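You operate a simulated robot arm through the tools that you are given. There is no shell and no other tool. Be economical: measure what you need, move in short steps, check, and stop when the job is done.

Carry out the task below with a simulated robot arm. There is one attempt and no reset: what you move stays moved.

## Task
Put the small carton from the top of the brown table on top of the blue tape pad there.

It is judged by the outcome, as a careful person would: the job done as asked, and still so three seconds after it is handed in. It fails if anything else is knocked over, pushed out of place, dropped, spilled or broken.

## Robot
A 7-joint arm with a two-finger parallel gripper, fixed in place. Base frame: the origin is at the foot of the arm, x ahead of it, y to its left, z up; the work surface is at about z = 0. Lengths are in mm, angles in rad, forces in N, time in s.
With the tool pointing down near the work surface it reaches from about 220 to 580 mm from the base axis. Its first joint turns from -1.152 to 1.152 rad. Payload 2.5 kg.
The tool frame sits at the grasp point between the pads (the TCP): z along the fingers, y along the line on which they close. The tips reach 23 mm beyond it. The gripper opens to 94 mm. The fingers are 38 mm wide and 10 mm thick; the gripper's body (54 by 96 mm) begins 39 mm behind the TCP.
Orientation is that of the tool frame in the base frame, as a unit quaternion [x, y, z, w]. With the fingers straight down and closing along the base's y, the tool's x points along the base's -x, its y along +y and its z along -z.

## Interface
- The arm moves only by the tool move_arm. Its argument "motion" is a list of rows, each an object (a shift or turn left out is 0, a gripper value left out holds the last) with "delta_pos": the shift along the tool's x, y, z in mm, a list of three; "rot": the turn, a rotation vector about the tool's x, y, z in rad, a list of three; "claw": the opening, from 0 (shut) to 1 (fully open). In form: [{"delta_pos": [x, y, z], "rot": [rx, ry, rz], "claw": claw}, ...]. A call has 1 to 10 rows; each row shifts and turns the commanded pose from where the row before left it, along the tool's axes as they then stand. A row lasts 0.2 s, in which the tool goes at most 50 mm and 0.15 rad; a call with a longer step from one row to the next is refused whole, and so is a gripper value outside its range. A pose out of reach is approached as far as the arm can. The call stops where the force on the tool passes 40 N (or 10 N more than at its start, if that is more) or the arm is blocked; 0.2 s more then pass. Each finger travels about 108 mm/s and halts on what it meets, pressing with about 42 N; the grip force reading is that of the motor and also rises with nothing between the fingers. The clock runs only during rows and for 0.2 s after the last one: add rows that do not move to give the fingers time. It gives the time, the measured TCP pose, the force on the tool (base axes), the opening and the grip force at its end, in the units of the frame above (readings bear some noise), and new pictures: "views" is both (left out), scene, wrist or none.
- Cameras (640 x 400 px; columns grow to the right, rows downward): "scene" is fixed at [113.2, -400.8, 553.8]; the picture's right is [0.89, -0.46, 0.00], its down [-0.22, -0.42, -0.88] and it looks along [0.41, 0.78, -0.47] (base axes); focal length 347 px, centre (320, 200). "wrist" rides on the gripper at [86, 16, -75] in the tool frame; the picture's right is [-0.18, 0.98, 0.00], its down [-0.58, -0.11, -0.81] and it looks along [-0.79, -0.15, 0.59] (tool axes); focal length 243 px, centre (320, 200). There is no depth. A picture from a camera that has moved, and an enlarged one, comes with that camera's place and axes in the base frame and with its lens.
- zoom(camera, box): a new picture of the part [left, top, right, bottom] of that camera's present view, enlarged. It takes no simulated time.
- finish_job(): hands the job in; it is judged then, once.

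Go step by step. Nothing tells you positions but the pictures and the camera data: compare them with the known pose of the tool, close in by small moves and look again before you grip or let go. The budget is 90 turns and 170 pictures, counting those below and the enlarged ones. Unless the task says otherwise, let go and move clear before handing in, and close with one line.

The tools are called after ">>>" as name(argument=value, ...) on one line, values as JSON. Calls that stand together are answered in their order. move_arm: Moves the arm, as the interface text tells. Its arguments: {"type":"object","properties":{"motion":{"type":"array","items":{"type":"object","properties":{"delta_pos":{"type":"array","items":{"type":"number"}},"rot":{"type":"array","items":{"type":"number"}},"claw":{"type":"number"}}}},"views":{"type":"string","enum":["both","scene","wrist","none"]}},"required":["motion"]} The other tools are called the same way: zoom (camera, box) takes an enlarged picture of a part of a camera's view; finish_job () hands the job in.

At the start:

```text
clock: 0.0
tool_pos: [297.3, 213.9, 306.1]
ee_rot: [0.001, 1.0, 0.0, 0.0]
contact_force: [-0.3, -1.2, 1.1]
gripper_width: 93.8
gripper_force: 0.1
```

scene: 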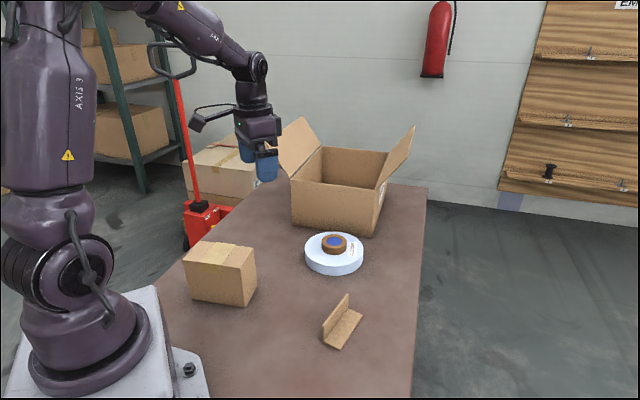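
wrist: 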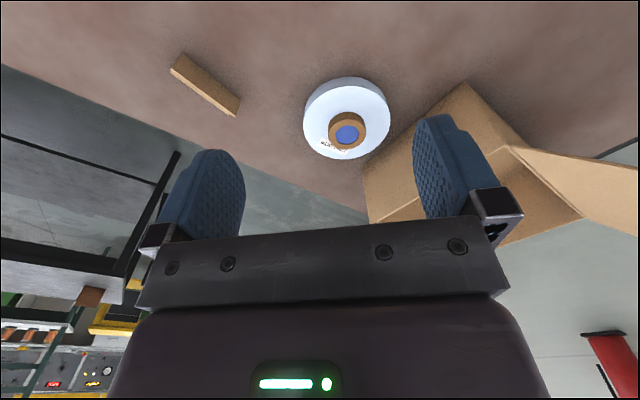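

I see a closed small carton at the left, an open box, a white disc with a brown ring and blue centre, and a cardboard angle. I'll zoom in to identify the blue tape pad.

>>> zoom(camera="scene", box=[270, 210, 430, 360])

>>> zoom(camera="scene", box=[140, 220, 300, 320])

>>> zoom(camera="wrist", box=[270, 60, 430, 170])

```text
2.67 times, centred on (350, 285) of scene
camera zoom: at [113.2, -400.8, 553.8], right [0.89, -0.46, 0.0], down [-0.22, -0.42, -0.88], along [0.41, 0.78, -0.47], focal length 924 px, centre (240, -27)
```

zoom: 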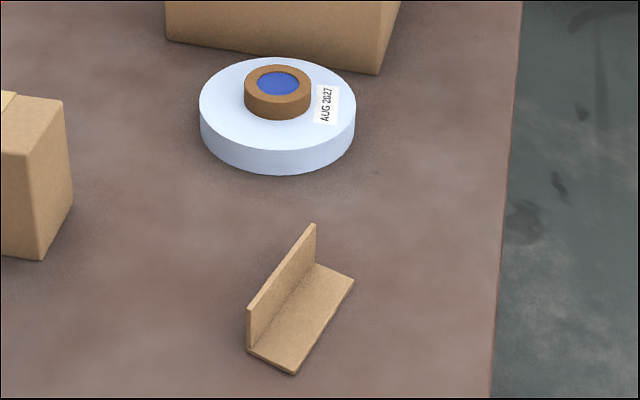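

```text
4.00 times, centred on (220, 270) of scene
camera zoom: at [113.2, -400.8, 553.8], right [0.89, -0.46, 0.0], down [-0.22, -0.42, -0.88], along [0.41, 0.78, -0.47], focal length 1387 px, centre (720, -80)
```

zoom: 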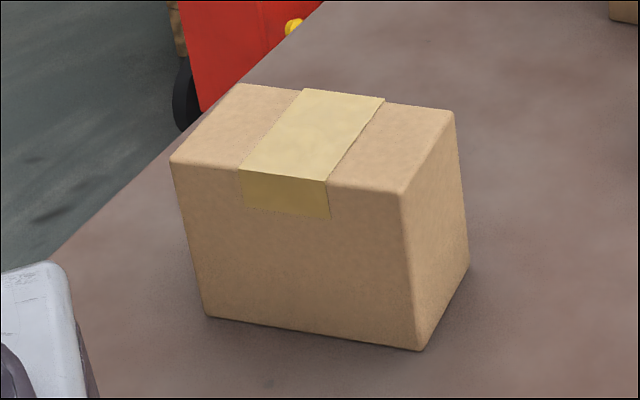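

```text
3.64 times, centred on (350, 115) of wrist
camera zoom: at [211.2, 230.8, 380.7], right [0.18, 0.98, 0.0], down [0.58, -0.11, 0.81], along [0.79, -0.15, -0.59], focal length 882 px, centre (211, 509)
```

zoom: 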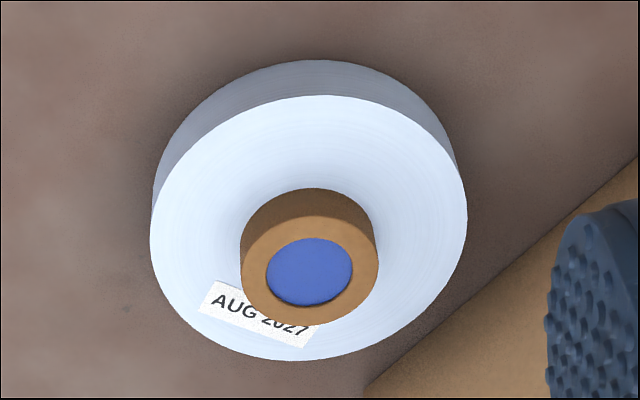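

The small carton is about 126×66×100 mm near (198, 221). The white roll is near (483, 225). The area behind the carton is hidden, so I'll turn the wrist camera to look there before deciding which object is the blue pad.

>>> move_arm(motion=[{"rot": [0, 0, -0.15], "delta_pos": [0, 0, -10]}, {"rot": [0, 0, -0.15], "delta_pos": [0, 0, -10]}, {"rot": [0, 0, -0.15], "delta_pos": [0, 0, -10]}, {"rot": [0, 0, -0.15], "delta_pos": [0, 0, -10]}, {"rot": [0, 0, -0.15], "delta_pos": [0, 0, -10]}, {"rot": [0, 0, -0.15]}, {"rot": [0, 0, -0.15]}])

```text
clock: 1.6
tool_pos: [296.0, 213.5, 355.3]
ee_rot: [-0.503, 0.865, 0.0, 0.0]
contact_force: [0.1, -0.6, -0.1]
gripper_width: 94.0
gripper_force: 0.0
camera wrist: at [240.7, 147.8, 430.3], right [-0.76, 0.65, 0.0], down [0.38, 0.45, 0.81], along [0.52, 0.61, -0.59], focal length 243 px, centre (320, 200)
```

scene: 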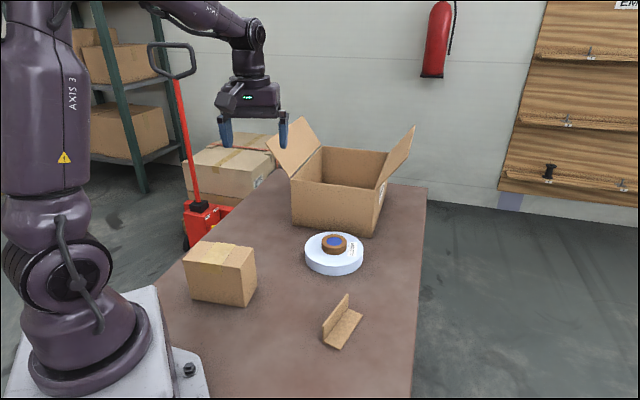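
wrist: 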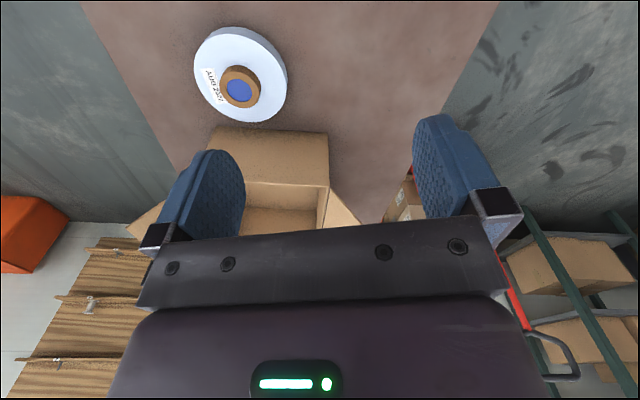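

Nothing blue turned up behind the carton. The table's near part (y below about -80) is outside the scene view, so I'll turn the wrist camera that way.

>>> move_arm(motion=[{"rot": [0, 0, 0.15]}, {"rot": [0, 0, 0.15]}, {"rot": [0, 0, 0.15]}, {"rot": [0, 0, 0.15]}, {"rot": [0, 0, 0.15]}, {"rot": [0, 0, 0.15]}, {"rot": [0, 0, 0.15]}, {"rot": [0, 0, 0.15]}, {"rot": [0, 0, 0.15]}, {"rot": [0, 0, 0.15]}], views="none")

>>> move_arm(motion=[{"rot": [0, 0, 0.15]}, {"rot": [0, 0, 0.15]}, {"rot": [0, 0, 0.15]}, {"rot": [0, 0, 0.15]}, {"rot": [0, 0, 0.15]}], views="wrist")

```text
clock: 3.8
tool_pos: [297.4, 213.4, 356.0]
ee_rot: [0.225, 0.974, 0.0, 0.0]
contact_force: [0.3, 0.6, -0.1]
gripper_width: 94.1
gripper_force: 0.0
```

```text
clock: 5.0
tool_pos: [298.2, 215.2, 357.3]
ee_rot: [0.566, 0.825, 0.001, 0.001]
contact_force: [-0.7, 0.2, 0.0]
gripper_width: 94.0
gripper_force: 0.1
camera wrist: at [282.2, 301.4, 431.1], right [0.98, 0.18, 0.0], down [0.11, -0.58, 0.81], along [0.15, -0.79, -0.59], focal length 243 px, centre (320, 200)
```

wrist: 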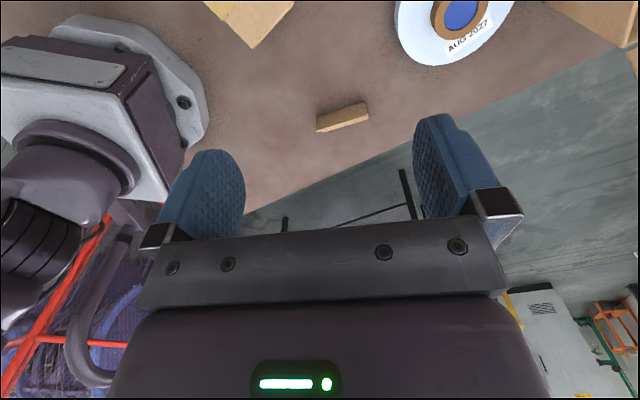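

The near side looks empty apart from the cardboard angle, though the fingers hide a patch. One more view will rule out a pad there.

>>> move_arm(motion=[{"rot": [0, 0, 0.15], "delta_pos": [-30, 0, 0]}, {"rot": [0, 0, 0.15], "delta_pos": [-40, 0, 0]}, {"rot": [0, 0, 0.1], "delta_pos": [-40, 0, 0]}], views="wrist")

```text
clock: 5.8
tool_pos: [318.8, 108.3, 355.2]
ee_rot: [0.718, 0.696, 0.0, 0.0]
contact_force: [-0.9, 0.6, -0.5]
gripper_width: 93.8
gripper_force: 0.0
camera wrist: at [338.4, 194.0, 431.1], right [0.98, -0.21, 0.0], down [-0.13, -0.58, 0.81], along [-0.17, -0.79, -0.59], focal length 243 px, centre (320, 200)
```

wrist: 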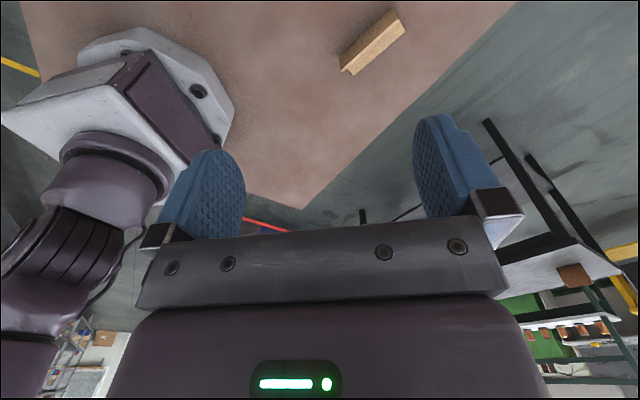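

The rest of the table is empty, so the blue-centred pad on the white disc is the target. Next I'll align the gripper with the carton and look at it from behind.

>>> move_arm(motion=[{"rot": [0, 0, -0.15]}, {"rot": [0, 0, -0.15]}, {"rot": [0, 0, -0.15]}, {"rot": [0, 0, -0.15]}, {"rot": [0, 0, -0.15]}, {"rot": [0, 0, -0.15]}], views="none")

>>> move_arm(motion=[{"delta_pos": [42, 2, 0]}, {"delta_pos": [42, 2, 0]}, {"delta_pos": [42, 2, 0]}, {"delta_pos": [42, 2, 0]}, {"delta_pos": [42, 2, 0]}])

```text
clock: 7.2
tool_pos: [321.2, 107.4, 355.5]
ee_rot: [0.341, 0.94, 0.001, 0.0]
contact_force: [-0.2, 0.4, 0.2]
gripper_width: 93.8
gripper_force: 0.1
```

```text
clock: 8.4
tool_pos: [164.6, 251.0, 356.2]
ee_rot: [0.344, 0.939, 0.0, -0.001]
contact_force: [0.2, 0.2, 0.3]
gripper_width: 94.2
gripper_force: 0.1
camera wrist: at [110.1, 318.5, 430.1], right [0.77, 0.63, 0.0], down [0.37, -0.46, 0.81], along [0.51, -0.62, -0.59], focal length 243 px, centre (320, 200)
```

scene: 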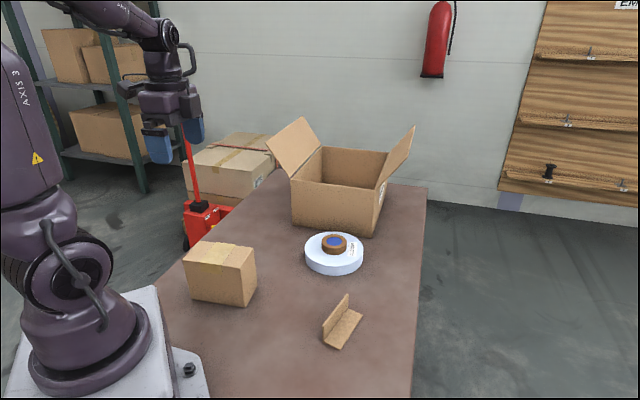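
wrist: 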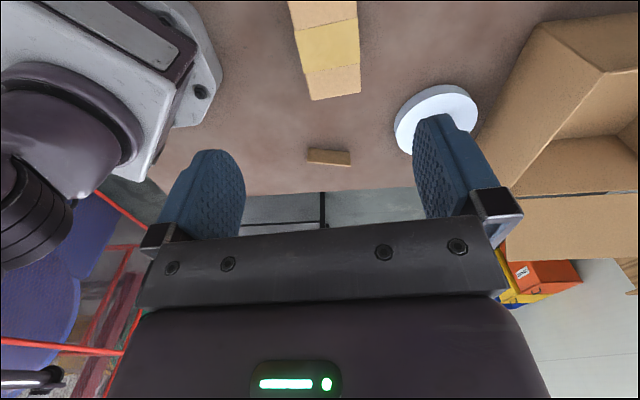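

The carton is now in the wrist view. I'll zoom in for precise corners.

>>> zoom(camera="wrist", box=[250, 0, 410, 110])

```text
3.64 times, centred on (330, 55) of wrist
camera zoom: at [110.1, 318.5, 430.1], right [0.77, 0.63, 0.0], down [0.37, -0.46, 0.81], along [0.51, -0.62, -0.59], focal length 882 px, centre (284, 727)
```

zoom: 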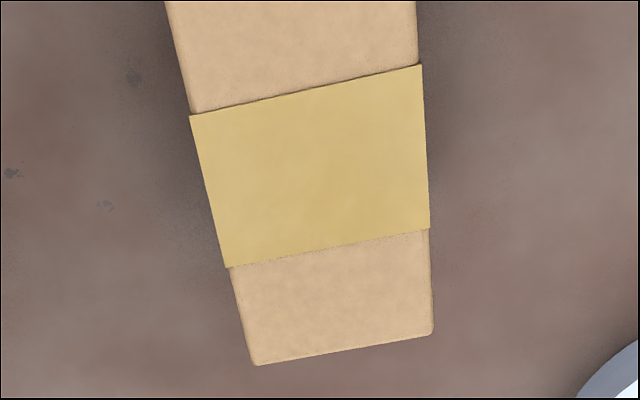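

The carton's top centre is about (200, 227), its height about 106, its width about 71, and the current yaw already matches. I'll move over it and partway down, then check.

>>> move_arm(motion=[{"delta_pos": [-42.5, 4.4, 0]}, {"delta_pos": [0, 0, 45]}, {"delta_pos": [0, 0, 45]}, {"delta_pos": [0, 0, 45]}, {"delta_pos": [0, 0, 25]}])

```text
clock: 9.6
tool_pos: [202.9, 227.1, 195.9]
ee_rot: [0.343, 0.939, 0.001, 0.0]
contact_force: [-0.8, -0.1, -0.8]
gripper_width: 94.1
gripper_force: 0.1
camera wrist: at [147.0, 295.0, 270.4], right [0.77, 0.63, 0.0], down [0.37, -0.46, 0.81], along [0.51, -0.62, -0.59], focal length 243 px, centre (320, 200)
```

scene: 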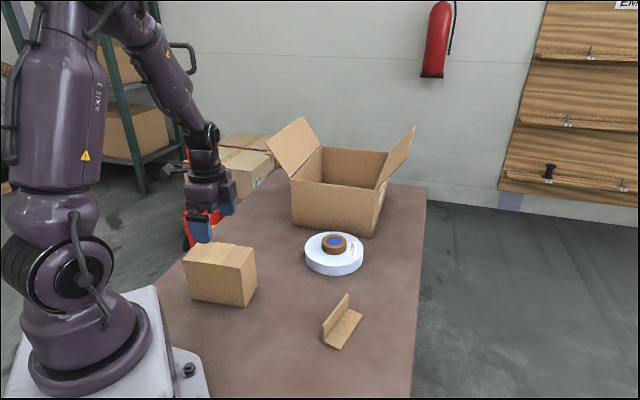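
wrist: 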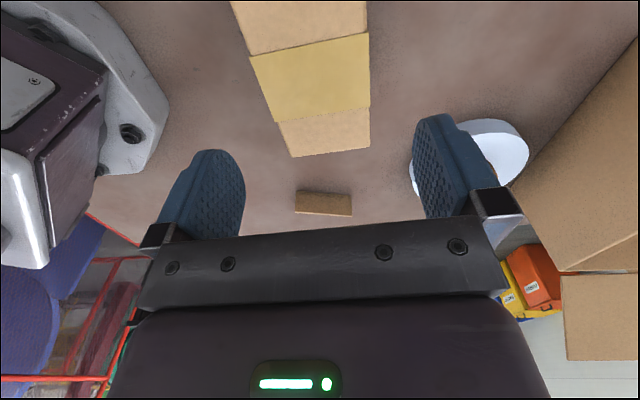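

The centring estimate agrees to about 3 mm. I'll shift by that much and descend to just above the carton top for a check.

>>> move_arm(motion=[{"delta_pos": [0.8, -2.6, 30]}, {"delta_pos": [0, 0, 28]}, {"delta_pos": [0, 0, 0]}])

>>> zoom(camera="scene", box=[140, 180, 300, 320])

```text
clock: 10.4
tool_pos: [199.4, 222.7, 136.2]
ee_rot: [0.343, 0.939, 0.0, 0.0]
contact_force: [0.1, 0.0, -0.6]
gripper_width: 93.7
gripper_force: 0.0
camera wrist: at [143.8, 291.1, 212.0], right [0.77, 0.63, 0.0], down [0.37, -0.46, 0.81], along [0.51, -0.62, -0.59], focal length 243 px, centre (320, 200)
```

scene: 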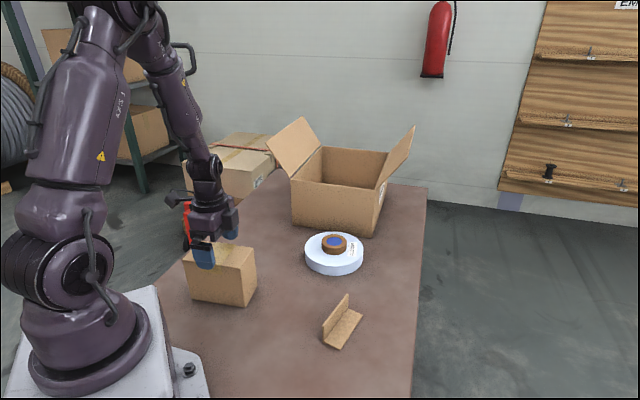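
wrist: 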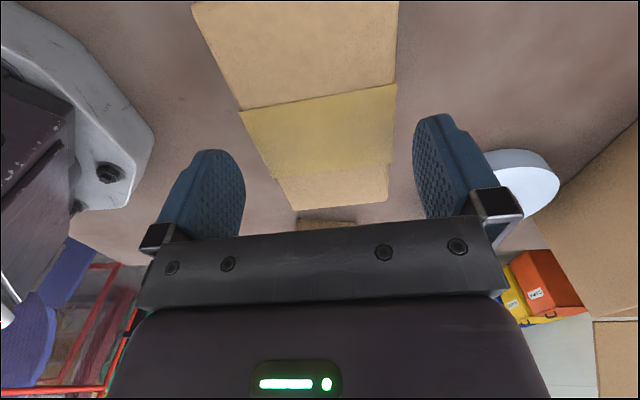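

```text
2.86 times, centred on (220, 250) of scene
camera zoom: at [113.3, -400.8, 553.8], right [0.89, -0.46, 0.0], down [-0.22, -0.42, -0.88], along [0.41, 0.78, -0.47], focal length 990 px, centre (606, 57)
```

zoom: 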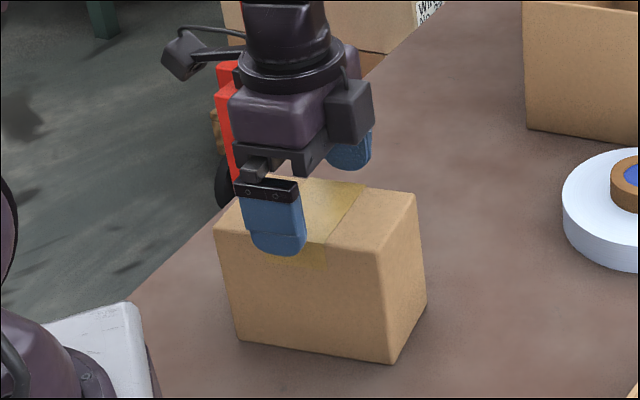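

The fingers straddle the carton, with the carton about 2.5 mm toward +y. I'll correct that and lower to z≈80.

>>> move_arm(motion=[{"delta_pos": [-1, 2.5, 6]}, {"delta_pos": [0, 0, 15]}, {"delta_pos": [0, 0, 15]}, {"delta_pos": [0, 0, 10]}, {"delta_pos": [0, 0, 10]}, {}])

>>> zoom(camera="scene", box=[140, 180, 300, 320])

```text
clock: 11.8
tool_pos: [201.1, 225.6, 81.4]
ee_rot: [0.344, 0.939, 0.0, 0.0]
contact_force: [1.0, -0.1, 0.5]
gripper_width: 93.9
gripper_force: 0.1
camera wrist: at [146.0, 293.8, 156.6], right [0.77, 0.63, 0.0], down [0.37, -0.46, 0.81], along [0.51, -0.62, -0.59], focal length 243 px, centre (320, 200)
```

scene: 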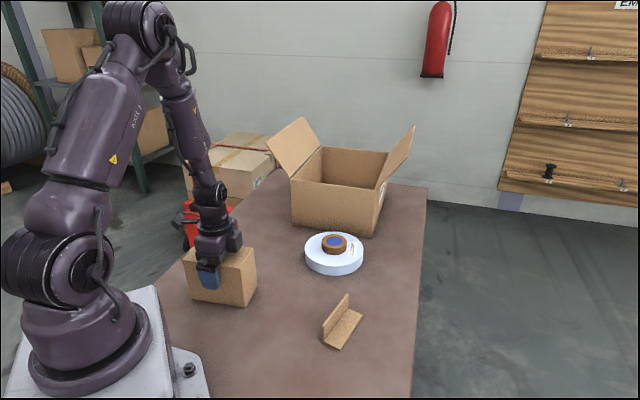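
wrist: 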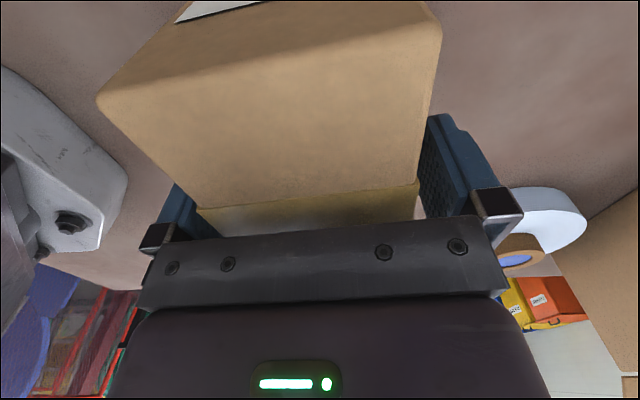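

```text
2.86 times, centred on (220, 250) of scene
camera zoom: at [113.3, -400.8, 553.8], right [0.89, -0.46, 0.0], down [-0.22, -0.42, -0.88], along [0.41, 0.78, -0.47], focal length 990 px, centre (606, 57)
```

zoom: 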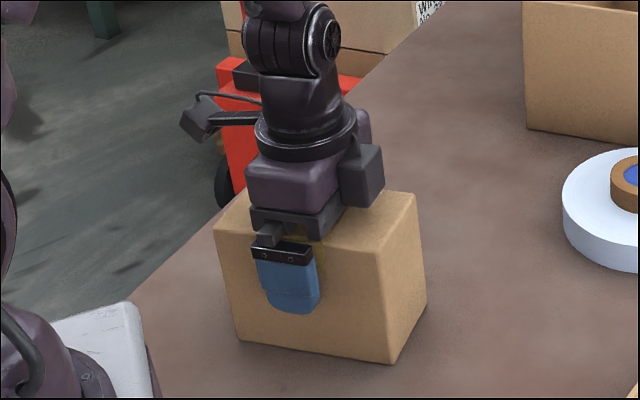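

The fingers straddle the carton with room on both sides. I'll close the grip.

>>> move_arm(motion=[{"claw": 0.8}, {"claw": 0.7}, {"claw": 0.6}, {}, {}], views="wrist")

```text
clock: 13.0
tool_pos: [200.1, 224.7, 81.3]
ee_rot: [0.343, 0.94, 0.0, 0.0]
contact_force: [-0.6, -0.5, -0.4]
gripper_width: 71.8
gripper_force: 42.3
camera wrist: at [145.9, 293.8, 156.7], right [0.77, 0.63, 0.0], down [0.37, -0.46, 0.81], along [0.51, -0.62, -0.59], focal length 243 px, centre (320, 200)
```

wrist: 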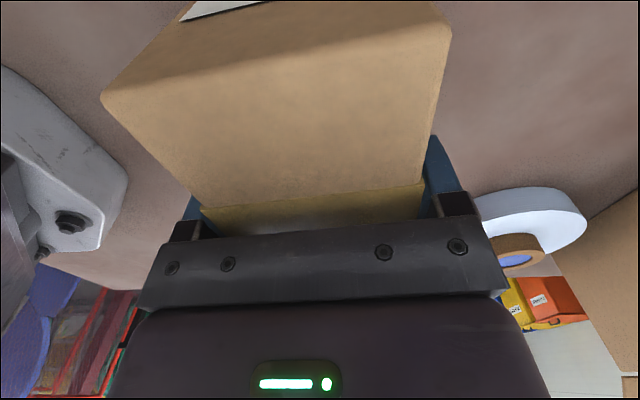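

The carton is gripped at 71.8 mm. I'll lift it straight up and check the load.

>>> move_arm(motion=[{"delta_pos": [0, 0, -10]}, {"delta_pos": [0, 0, -20]}, {"delta_pos": [0, 0, -30]}, {"delta_pos": [0, 0, -30]}, {"delta_pos": [0, 0, -30]}, {"delta_pos": [0, 0, -30]}, {}])

>>> zoom(camera="scene", box=[290, 210, 380, 280])

```text
clock: 14.6
tool_pos: [200.8, 224.6, 233.2]
ee_rot: [0.343, 0.939, 0.0, -0.001]
contact_force: [-0.1, -0.1, -4.2]
gripper_width: 71.8
gripper_force: 42.0
camera wrist: at [144.8, 293.8, 309.0], right [0.77, 0.63, 0.0], down [0.37, -0.46, 0.81], along [0.51, -0.62, -0.59], focal length 243 px, centre (320, 200)
```

scene: 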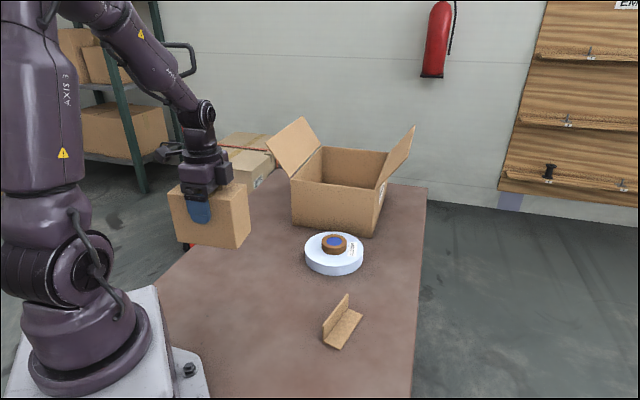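
wrist: 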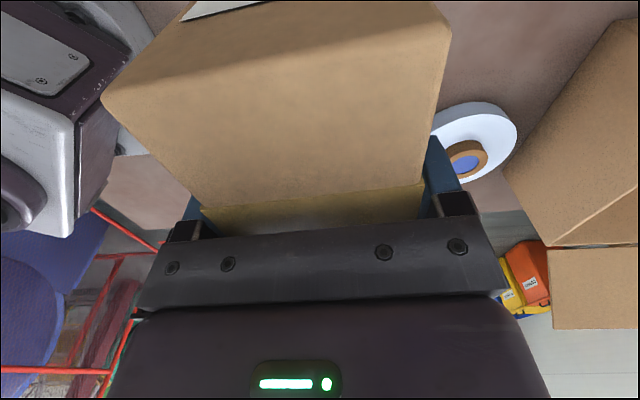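

```text
5.71 times, centred on (335, 245) of scene
camera zoom: at [113.3, -400.8, 553.8], right [0.89, -0.46, 0.0], down [-0.22, -0.42, -0.88], along [0.41, 0.78, -0.47], focal length 1981 px, centre (234, -57)
```

zoom: 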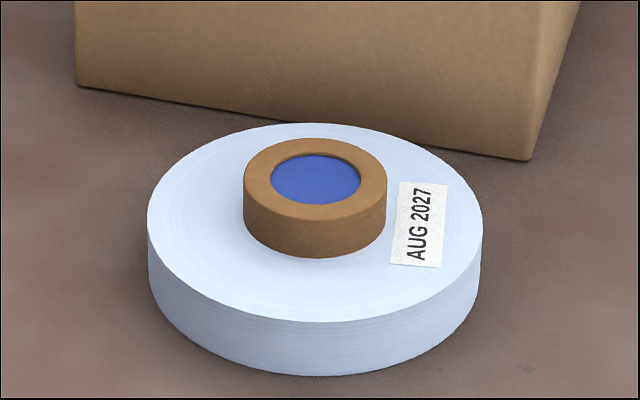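

The lift is clean, with about 0.4 kg of load. The pad top works out at about (482.5, 226) and z≈48 from two views, so I'll carry the carton there at this height.

>>> move_arm(motion=[{"delta_pos": [-12, 10, 0]}, {"delta_pos": [-20, 17, 0]}, {"delta_pos": [-25, 21, 0]}, {"delta_pos": [-25, 21, 0]}, {"delta_pos": [-25, 21, 0]}, {"delta_pos": [-25, 21, 0]}, {"delta_pos": [-25, 21, 0]}, {"delta_pos": [-25, 21, 0]}, {"delta_pos": [-21, 19, 0]}, {"delta_pos": [-11.9, 10.6, 0]}])

```text
clock: 16.8
tool_pos: [483.7, 227.3, 229.0]
ee_rot: [0.343, 0.939, 0.001, 0.0]
contact_force: [1.3, -0.6, -4.2]
gripper_width: 72.0
gripper_force: 42.4
camera wrist: at [428.7, 295.6, 304.7], right [0.77, 0.63, 0.0], down [0.37, -0.46, 0.81], along [0.51, -0.62, -0.59], focal length 243 px, centre (320, 200)
```

scene: 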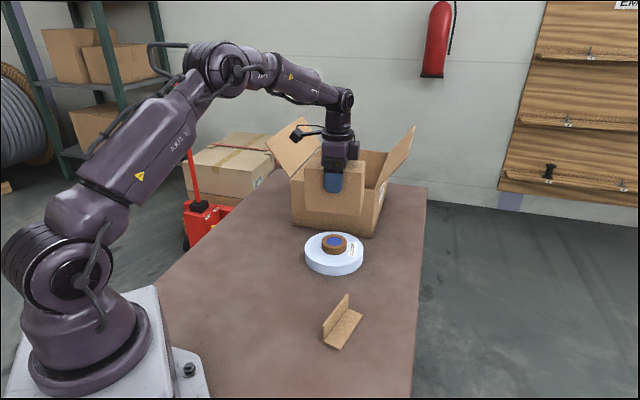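
wrist: 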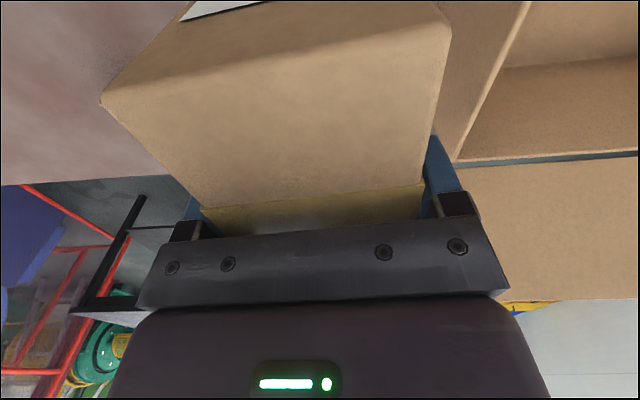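

The carton is centred over the pad and clear of the open box. I'll lower it to about 10 mm above the pad and look.

>>> move_arm(motion=[{"delta_pos": [0, 0, 25]}, {"delta_pos": [0, 0, 25]}, {"delta_pos": [0, 0, 20]}, {"delta_pos": [0, 0, 16]}, {}], views="scene")

>>> zoom(camera="scene", box=[270, 170, 400, 290])

```text
clock: 18.0
tool_pos: [483.1, 226.4, 146.2]
ee_rot: [0.343, 0.939, 0.0, 0.0]
contact_force: [-0.1, 0.0, -4.6]
gripper_width: 72.1
gripper_force: 42.0
```

scene: 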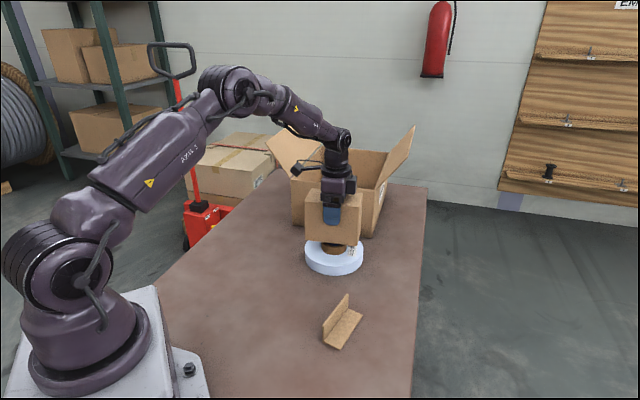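

```text
3.33 times, centred on (335, 230) of scene
camera zoom: at [113.3, -400.8, 553.8], right [0.89, -0.46, 0.0], down [-0.22, -0.42, -0.88], along [0.41, 0.78, -0.47], focal length 1156 px, centre (270, 100)
```

zoom: 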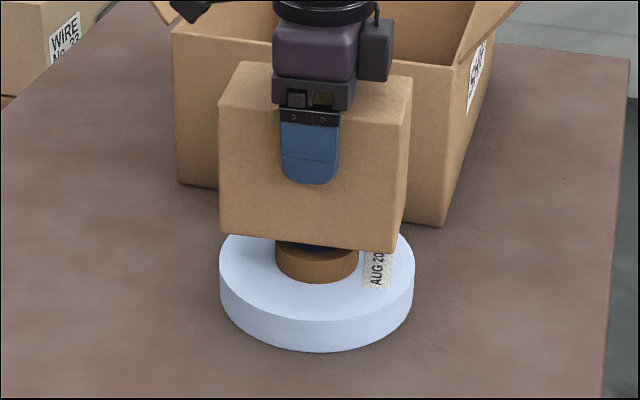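

It is well centred, with the underside still about 15 mm above the pad. I'll lower in small steps and watch the force.

>>> move_arm(motion=[{"delta_pos": [0, 0, 6]}, {"delta_pos": [0, 0, 4]}, {"delta_pos": [0, 0, 3]}, {}], views="none")

>>> zoom(camera="scene", box=[290, 220, 380, 280])

```text
clock: 19.0
tool_pos: [483.0, 226.5, 133.6]
ee_rot: [0.343, 0.939, 0.0, 0.0]
contact_force: [-0.3, -0.4, -4.5]
gripper_width: 71.9
gripper_force: 42.4
```

```text
6.67 times, centred on (335, 250) of scene
camera zoom: at [113.3, -400.8, 553.8], right [0.89, -0.46, 0.0], down [-0.22, -0.42, -0.88], along [0.41, 0.78, -0.47], focal length 2311 px, centre (220, -133)
```

zoom: 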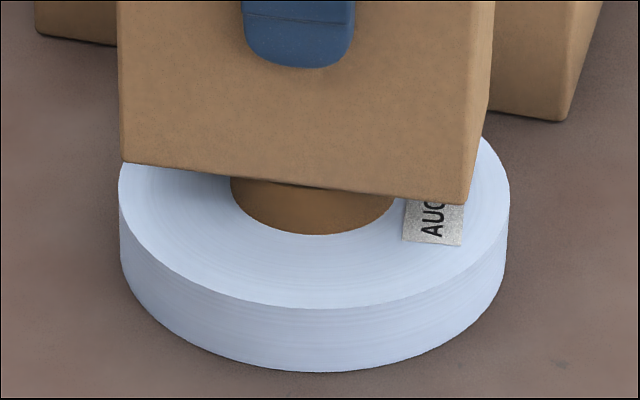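

Still no contact and the carton is nearly down, so I'll go on in 1 to 2 mm steps.

>>> move_arm(motion=[{"delta_pos": [0, 0, 1.5]}, {"delta_pos": [0, 0, 1.5]}, {}], views="none")

```text
clock: 19.8
tool_pos: [482.9, 227.7, 132.1]
ee_rot: [0.343, 0.939, 0.0, 0.0]
contact_force: [-8.7, -3.9, 18.4]
gripper_width: 71.9
gripper_force: 42.0
```

Contact came at about z = 132, pressing roughly 20 N. I'll ease up slightly before releasing.

>>> move_arm(motion=[{"delta_pos": [0, 0, -0.8]}, {}, {}], views="none")

>>> zoom(camera="scene", box=[290, 180, 380, 280])

```text
clock: 20.6
tool_pos: [483.4, 228.9, 132.2]
ee_rot: [0.343, 0.939, 0.0, 0.001]
contact_force: [-7.9, -3.6, 24.1]
gripper_width: 72.1
gripper_force: 41.8
```

```text
4.00 times, centred on (335, 230) of scene
camera zoom: at [113.1, -400.8, 553.8], right [0.89, -0.46, 0.0], down [-0.22, -0.42, -0.88], along [0.41, 0.78, -0.47], focal length 1387 px, centre (260, 80)
```

zoom: 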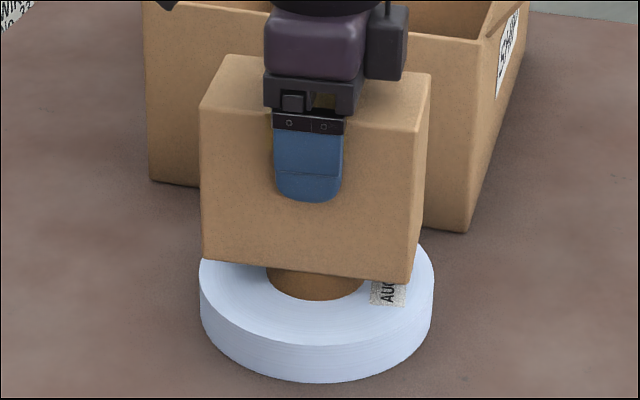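

The force is still high, so I'll back off a little more.

>>> move_arm(motion=[{"delta_pos": [0, 0, -1.2]}, {}], views="none")

```text
clock: 21.2
tool_pos: [483.9, 228.4, 131.5]
ee_rot: [0.343, 0.939, 0.0, 0.002]
contact_force: [0.9, 0.0, 11.2]
gripper_width: 71.9
gripper_force: 42.3
```

>>> move_arm(motion=[{"delta_pos": [0, 0, -0.6]}, {}], views="none")

>>> zoom(camera="scene", box=[290, 220, 380, 280])

```text
clock: 21.8
tool_pos: [482.5, 227.2, 130.8]
ee_rot: [0.344, 0.939, 0.0, 0.0]
contact_force: [2.6, 2.8, 2.5]
gripper_width: 72.0
gripper_force: 42.1
```

```text
6.67 times, centred on (335, 250) of scene
camera zoom: at [113.2, -400.8, 553.8], right [0.89, -0.46, 0.0], down [-0.22, -0.42, -0.88], along [0.41, 0.78, -0.47], focal length 2311 px, centre (220, -133)
```

zoom: 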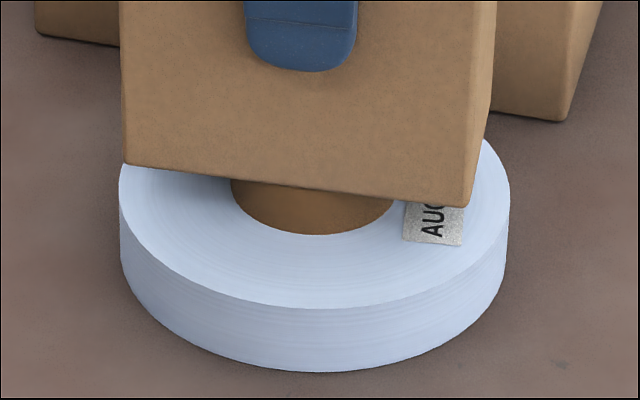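

The contact is light and the pad hasn't moved. I'll open the gripper gradually.

>>> move_arm(motion=[{"claw": 0.79}, {"claw": 0.83}, {"claw": 0.9}, {"claw": 1.0}, {}])

>>> zoom(camera="scene", box=[270, 170, 400, 290])

```text
clock: 23.0
tool_pos: [483.2, 227.5, 132.0]
ee_rot: [0.342, 0.94, 0.0, 0.0]
contact_force: [-0.6, 0.6, 1.2]
gripper_width: 94.1
gripper_force: 0.0
camera wrist: at [428.2, 296.1, 207.0], right [0.77, 0.63, 0.0], down [0.37, -0.46, 0.81], along [0.51, -0.62, -0.59], focal length 243 px, centre (320, 200)
```

scene: 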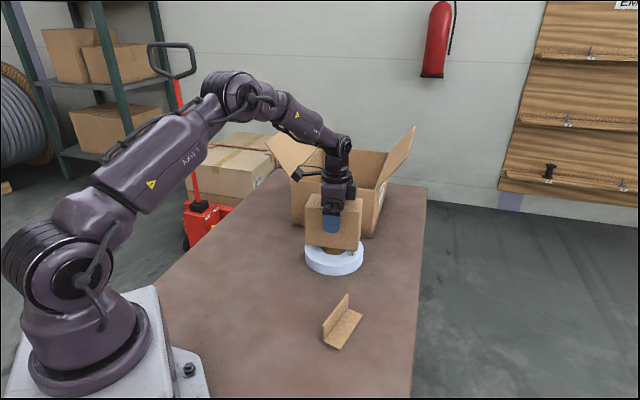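
wrist: 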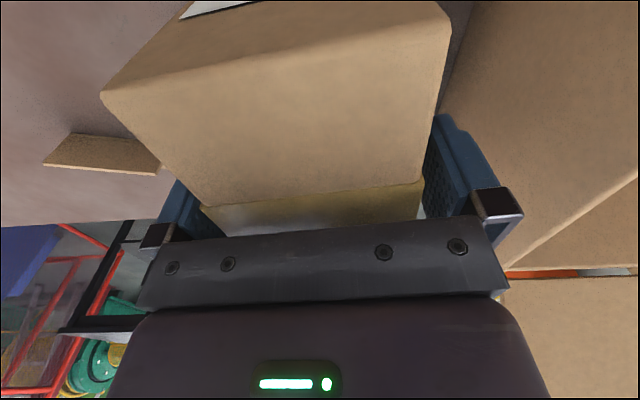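

```text
3.33 times, centred on (335, 230) of scene
camera zoom: at [113.2, -400.8, 553.8], right [0.89, -0.46, 0.0], down [-0.22, -0.42, -0.88], along [0.41, 0.78, -0.47], focal length 1156 px, centre (270, 100)
```

zoom: 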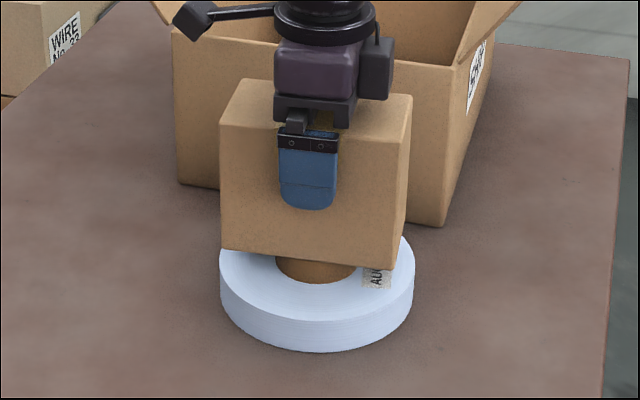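

The carton stands on its own, centred and stable. I'll withdraw straight up, slowly at first.

>>> move_arm(motion=[{"delta_pos": [0, 0, -10]}, {"delta_pos": [0, 0, -15]}, {"delta_pos": [0, 0, -20]}, {"delta_pos": [0, 0, -30]}, {"delta_pos": [0, 0, -40]}, {"delta_pos": [0, 0, -40]}, {}, {}, {}])

>>> zoom(camera="scene", box=[270, 170, 400, 290])

```text
clock: 25.0
tool_pos: [482.2, 226.2, 288.1]
ee_rot: [0.343, 0.94, 0.0, 0.0]
contact_force: [0.1, -0.2, 0.3]
gripper_width: 94.1
gripper_force: 0.0
camera wrist: at [427.0, 294.7, 363.0], right [0.77, 0.63, 0.0], down [0.37, -0.46, 0.81], along [0.51, -0.62, -0.59], focal length 243 px, centre (320, 200)
```

scene: 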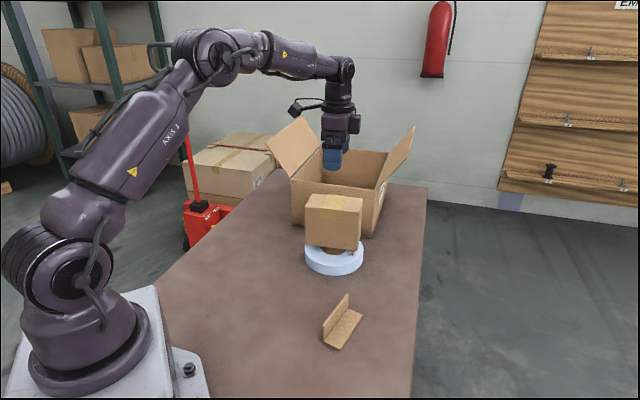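
wrist: 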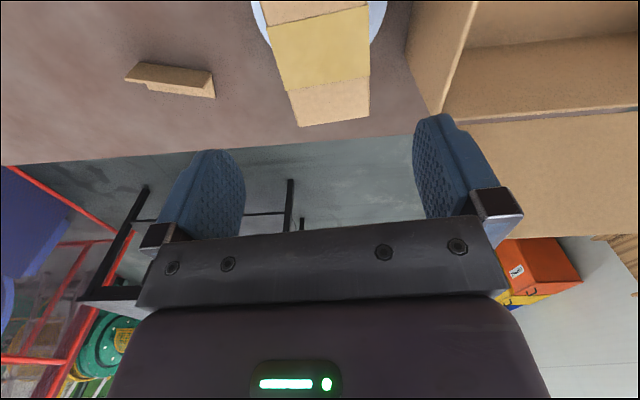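

```text
3.33 times, centred on (335, 230) of scene
camera zoom: at [113.2, -400.8, 553.8], right [0.89, -0.46, 0.0], down [-0.22, -0.42, -0.88], along [0.41, 0.78, -0.47], focal length 1156 px, centre (270, 100)
```

zoom: 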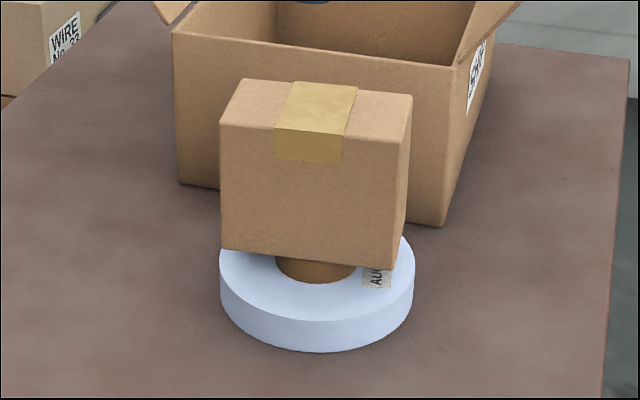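

The carton rests level and steady on the blue-centred pad. The arm is clear, and nothing else has moved, so I'm handing in.

>>> finish_job()

```text
The job is handed in.
```

The small carton is on top of the blue-centred pad (the raised core of the pale tape roll, the only blue item I found on the table); it sat level and steady, the arm is clear, and nothing else moved.
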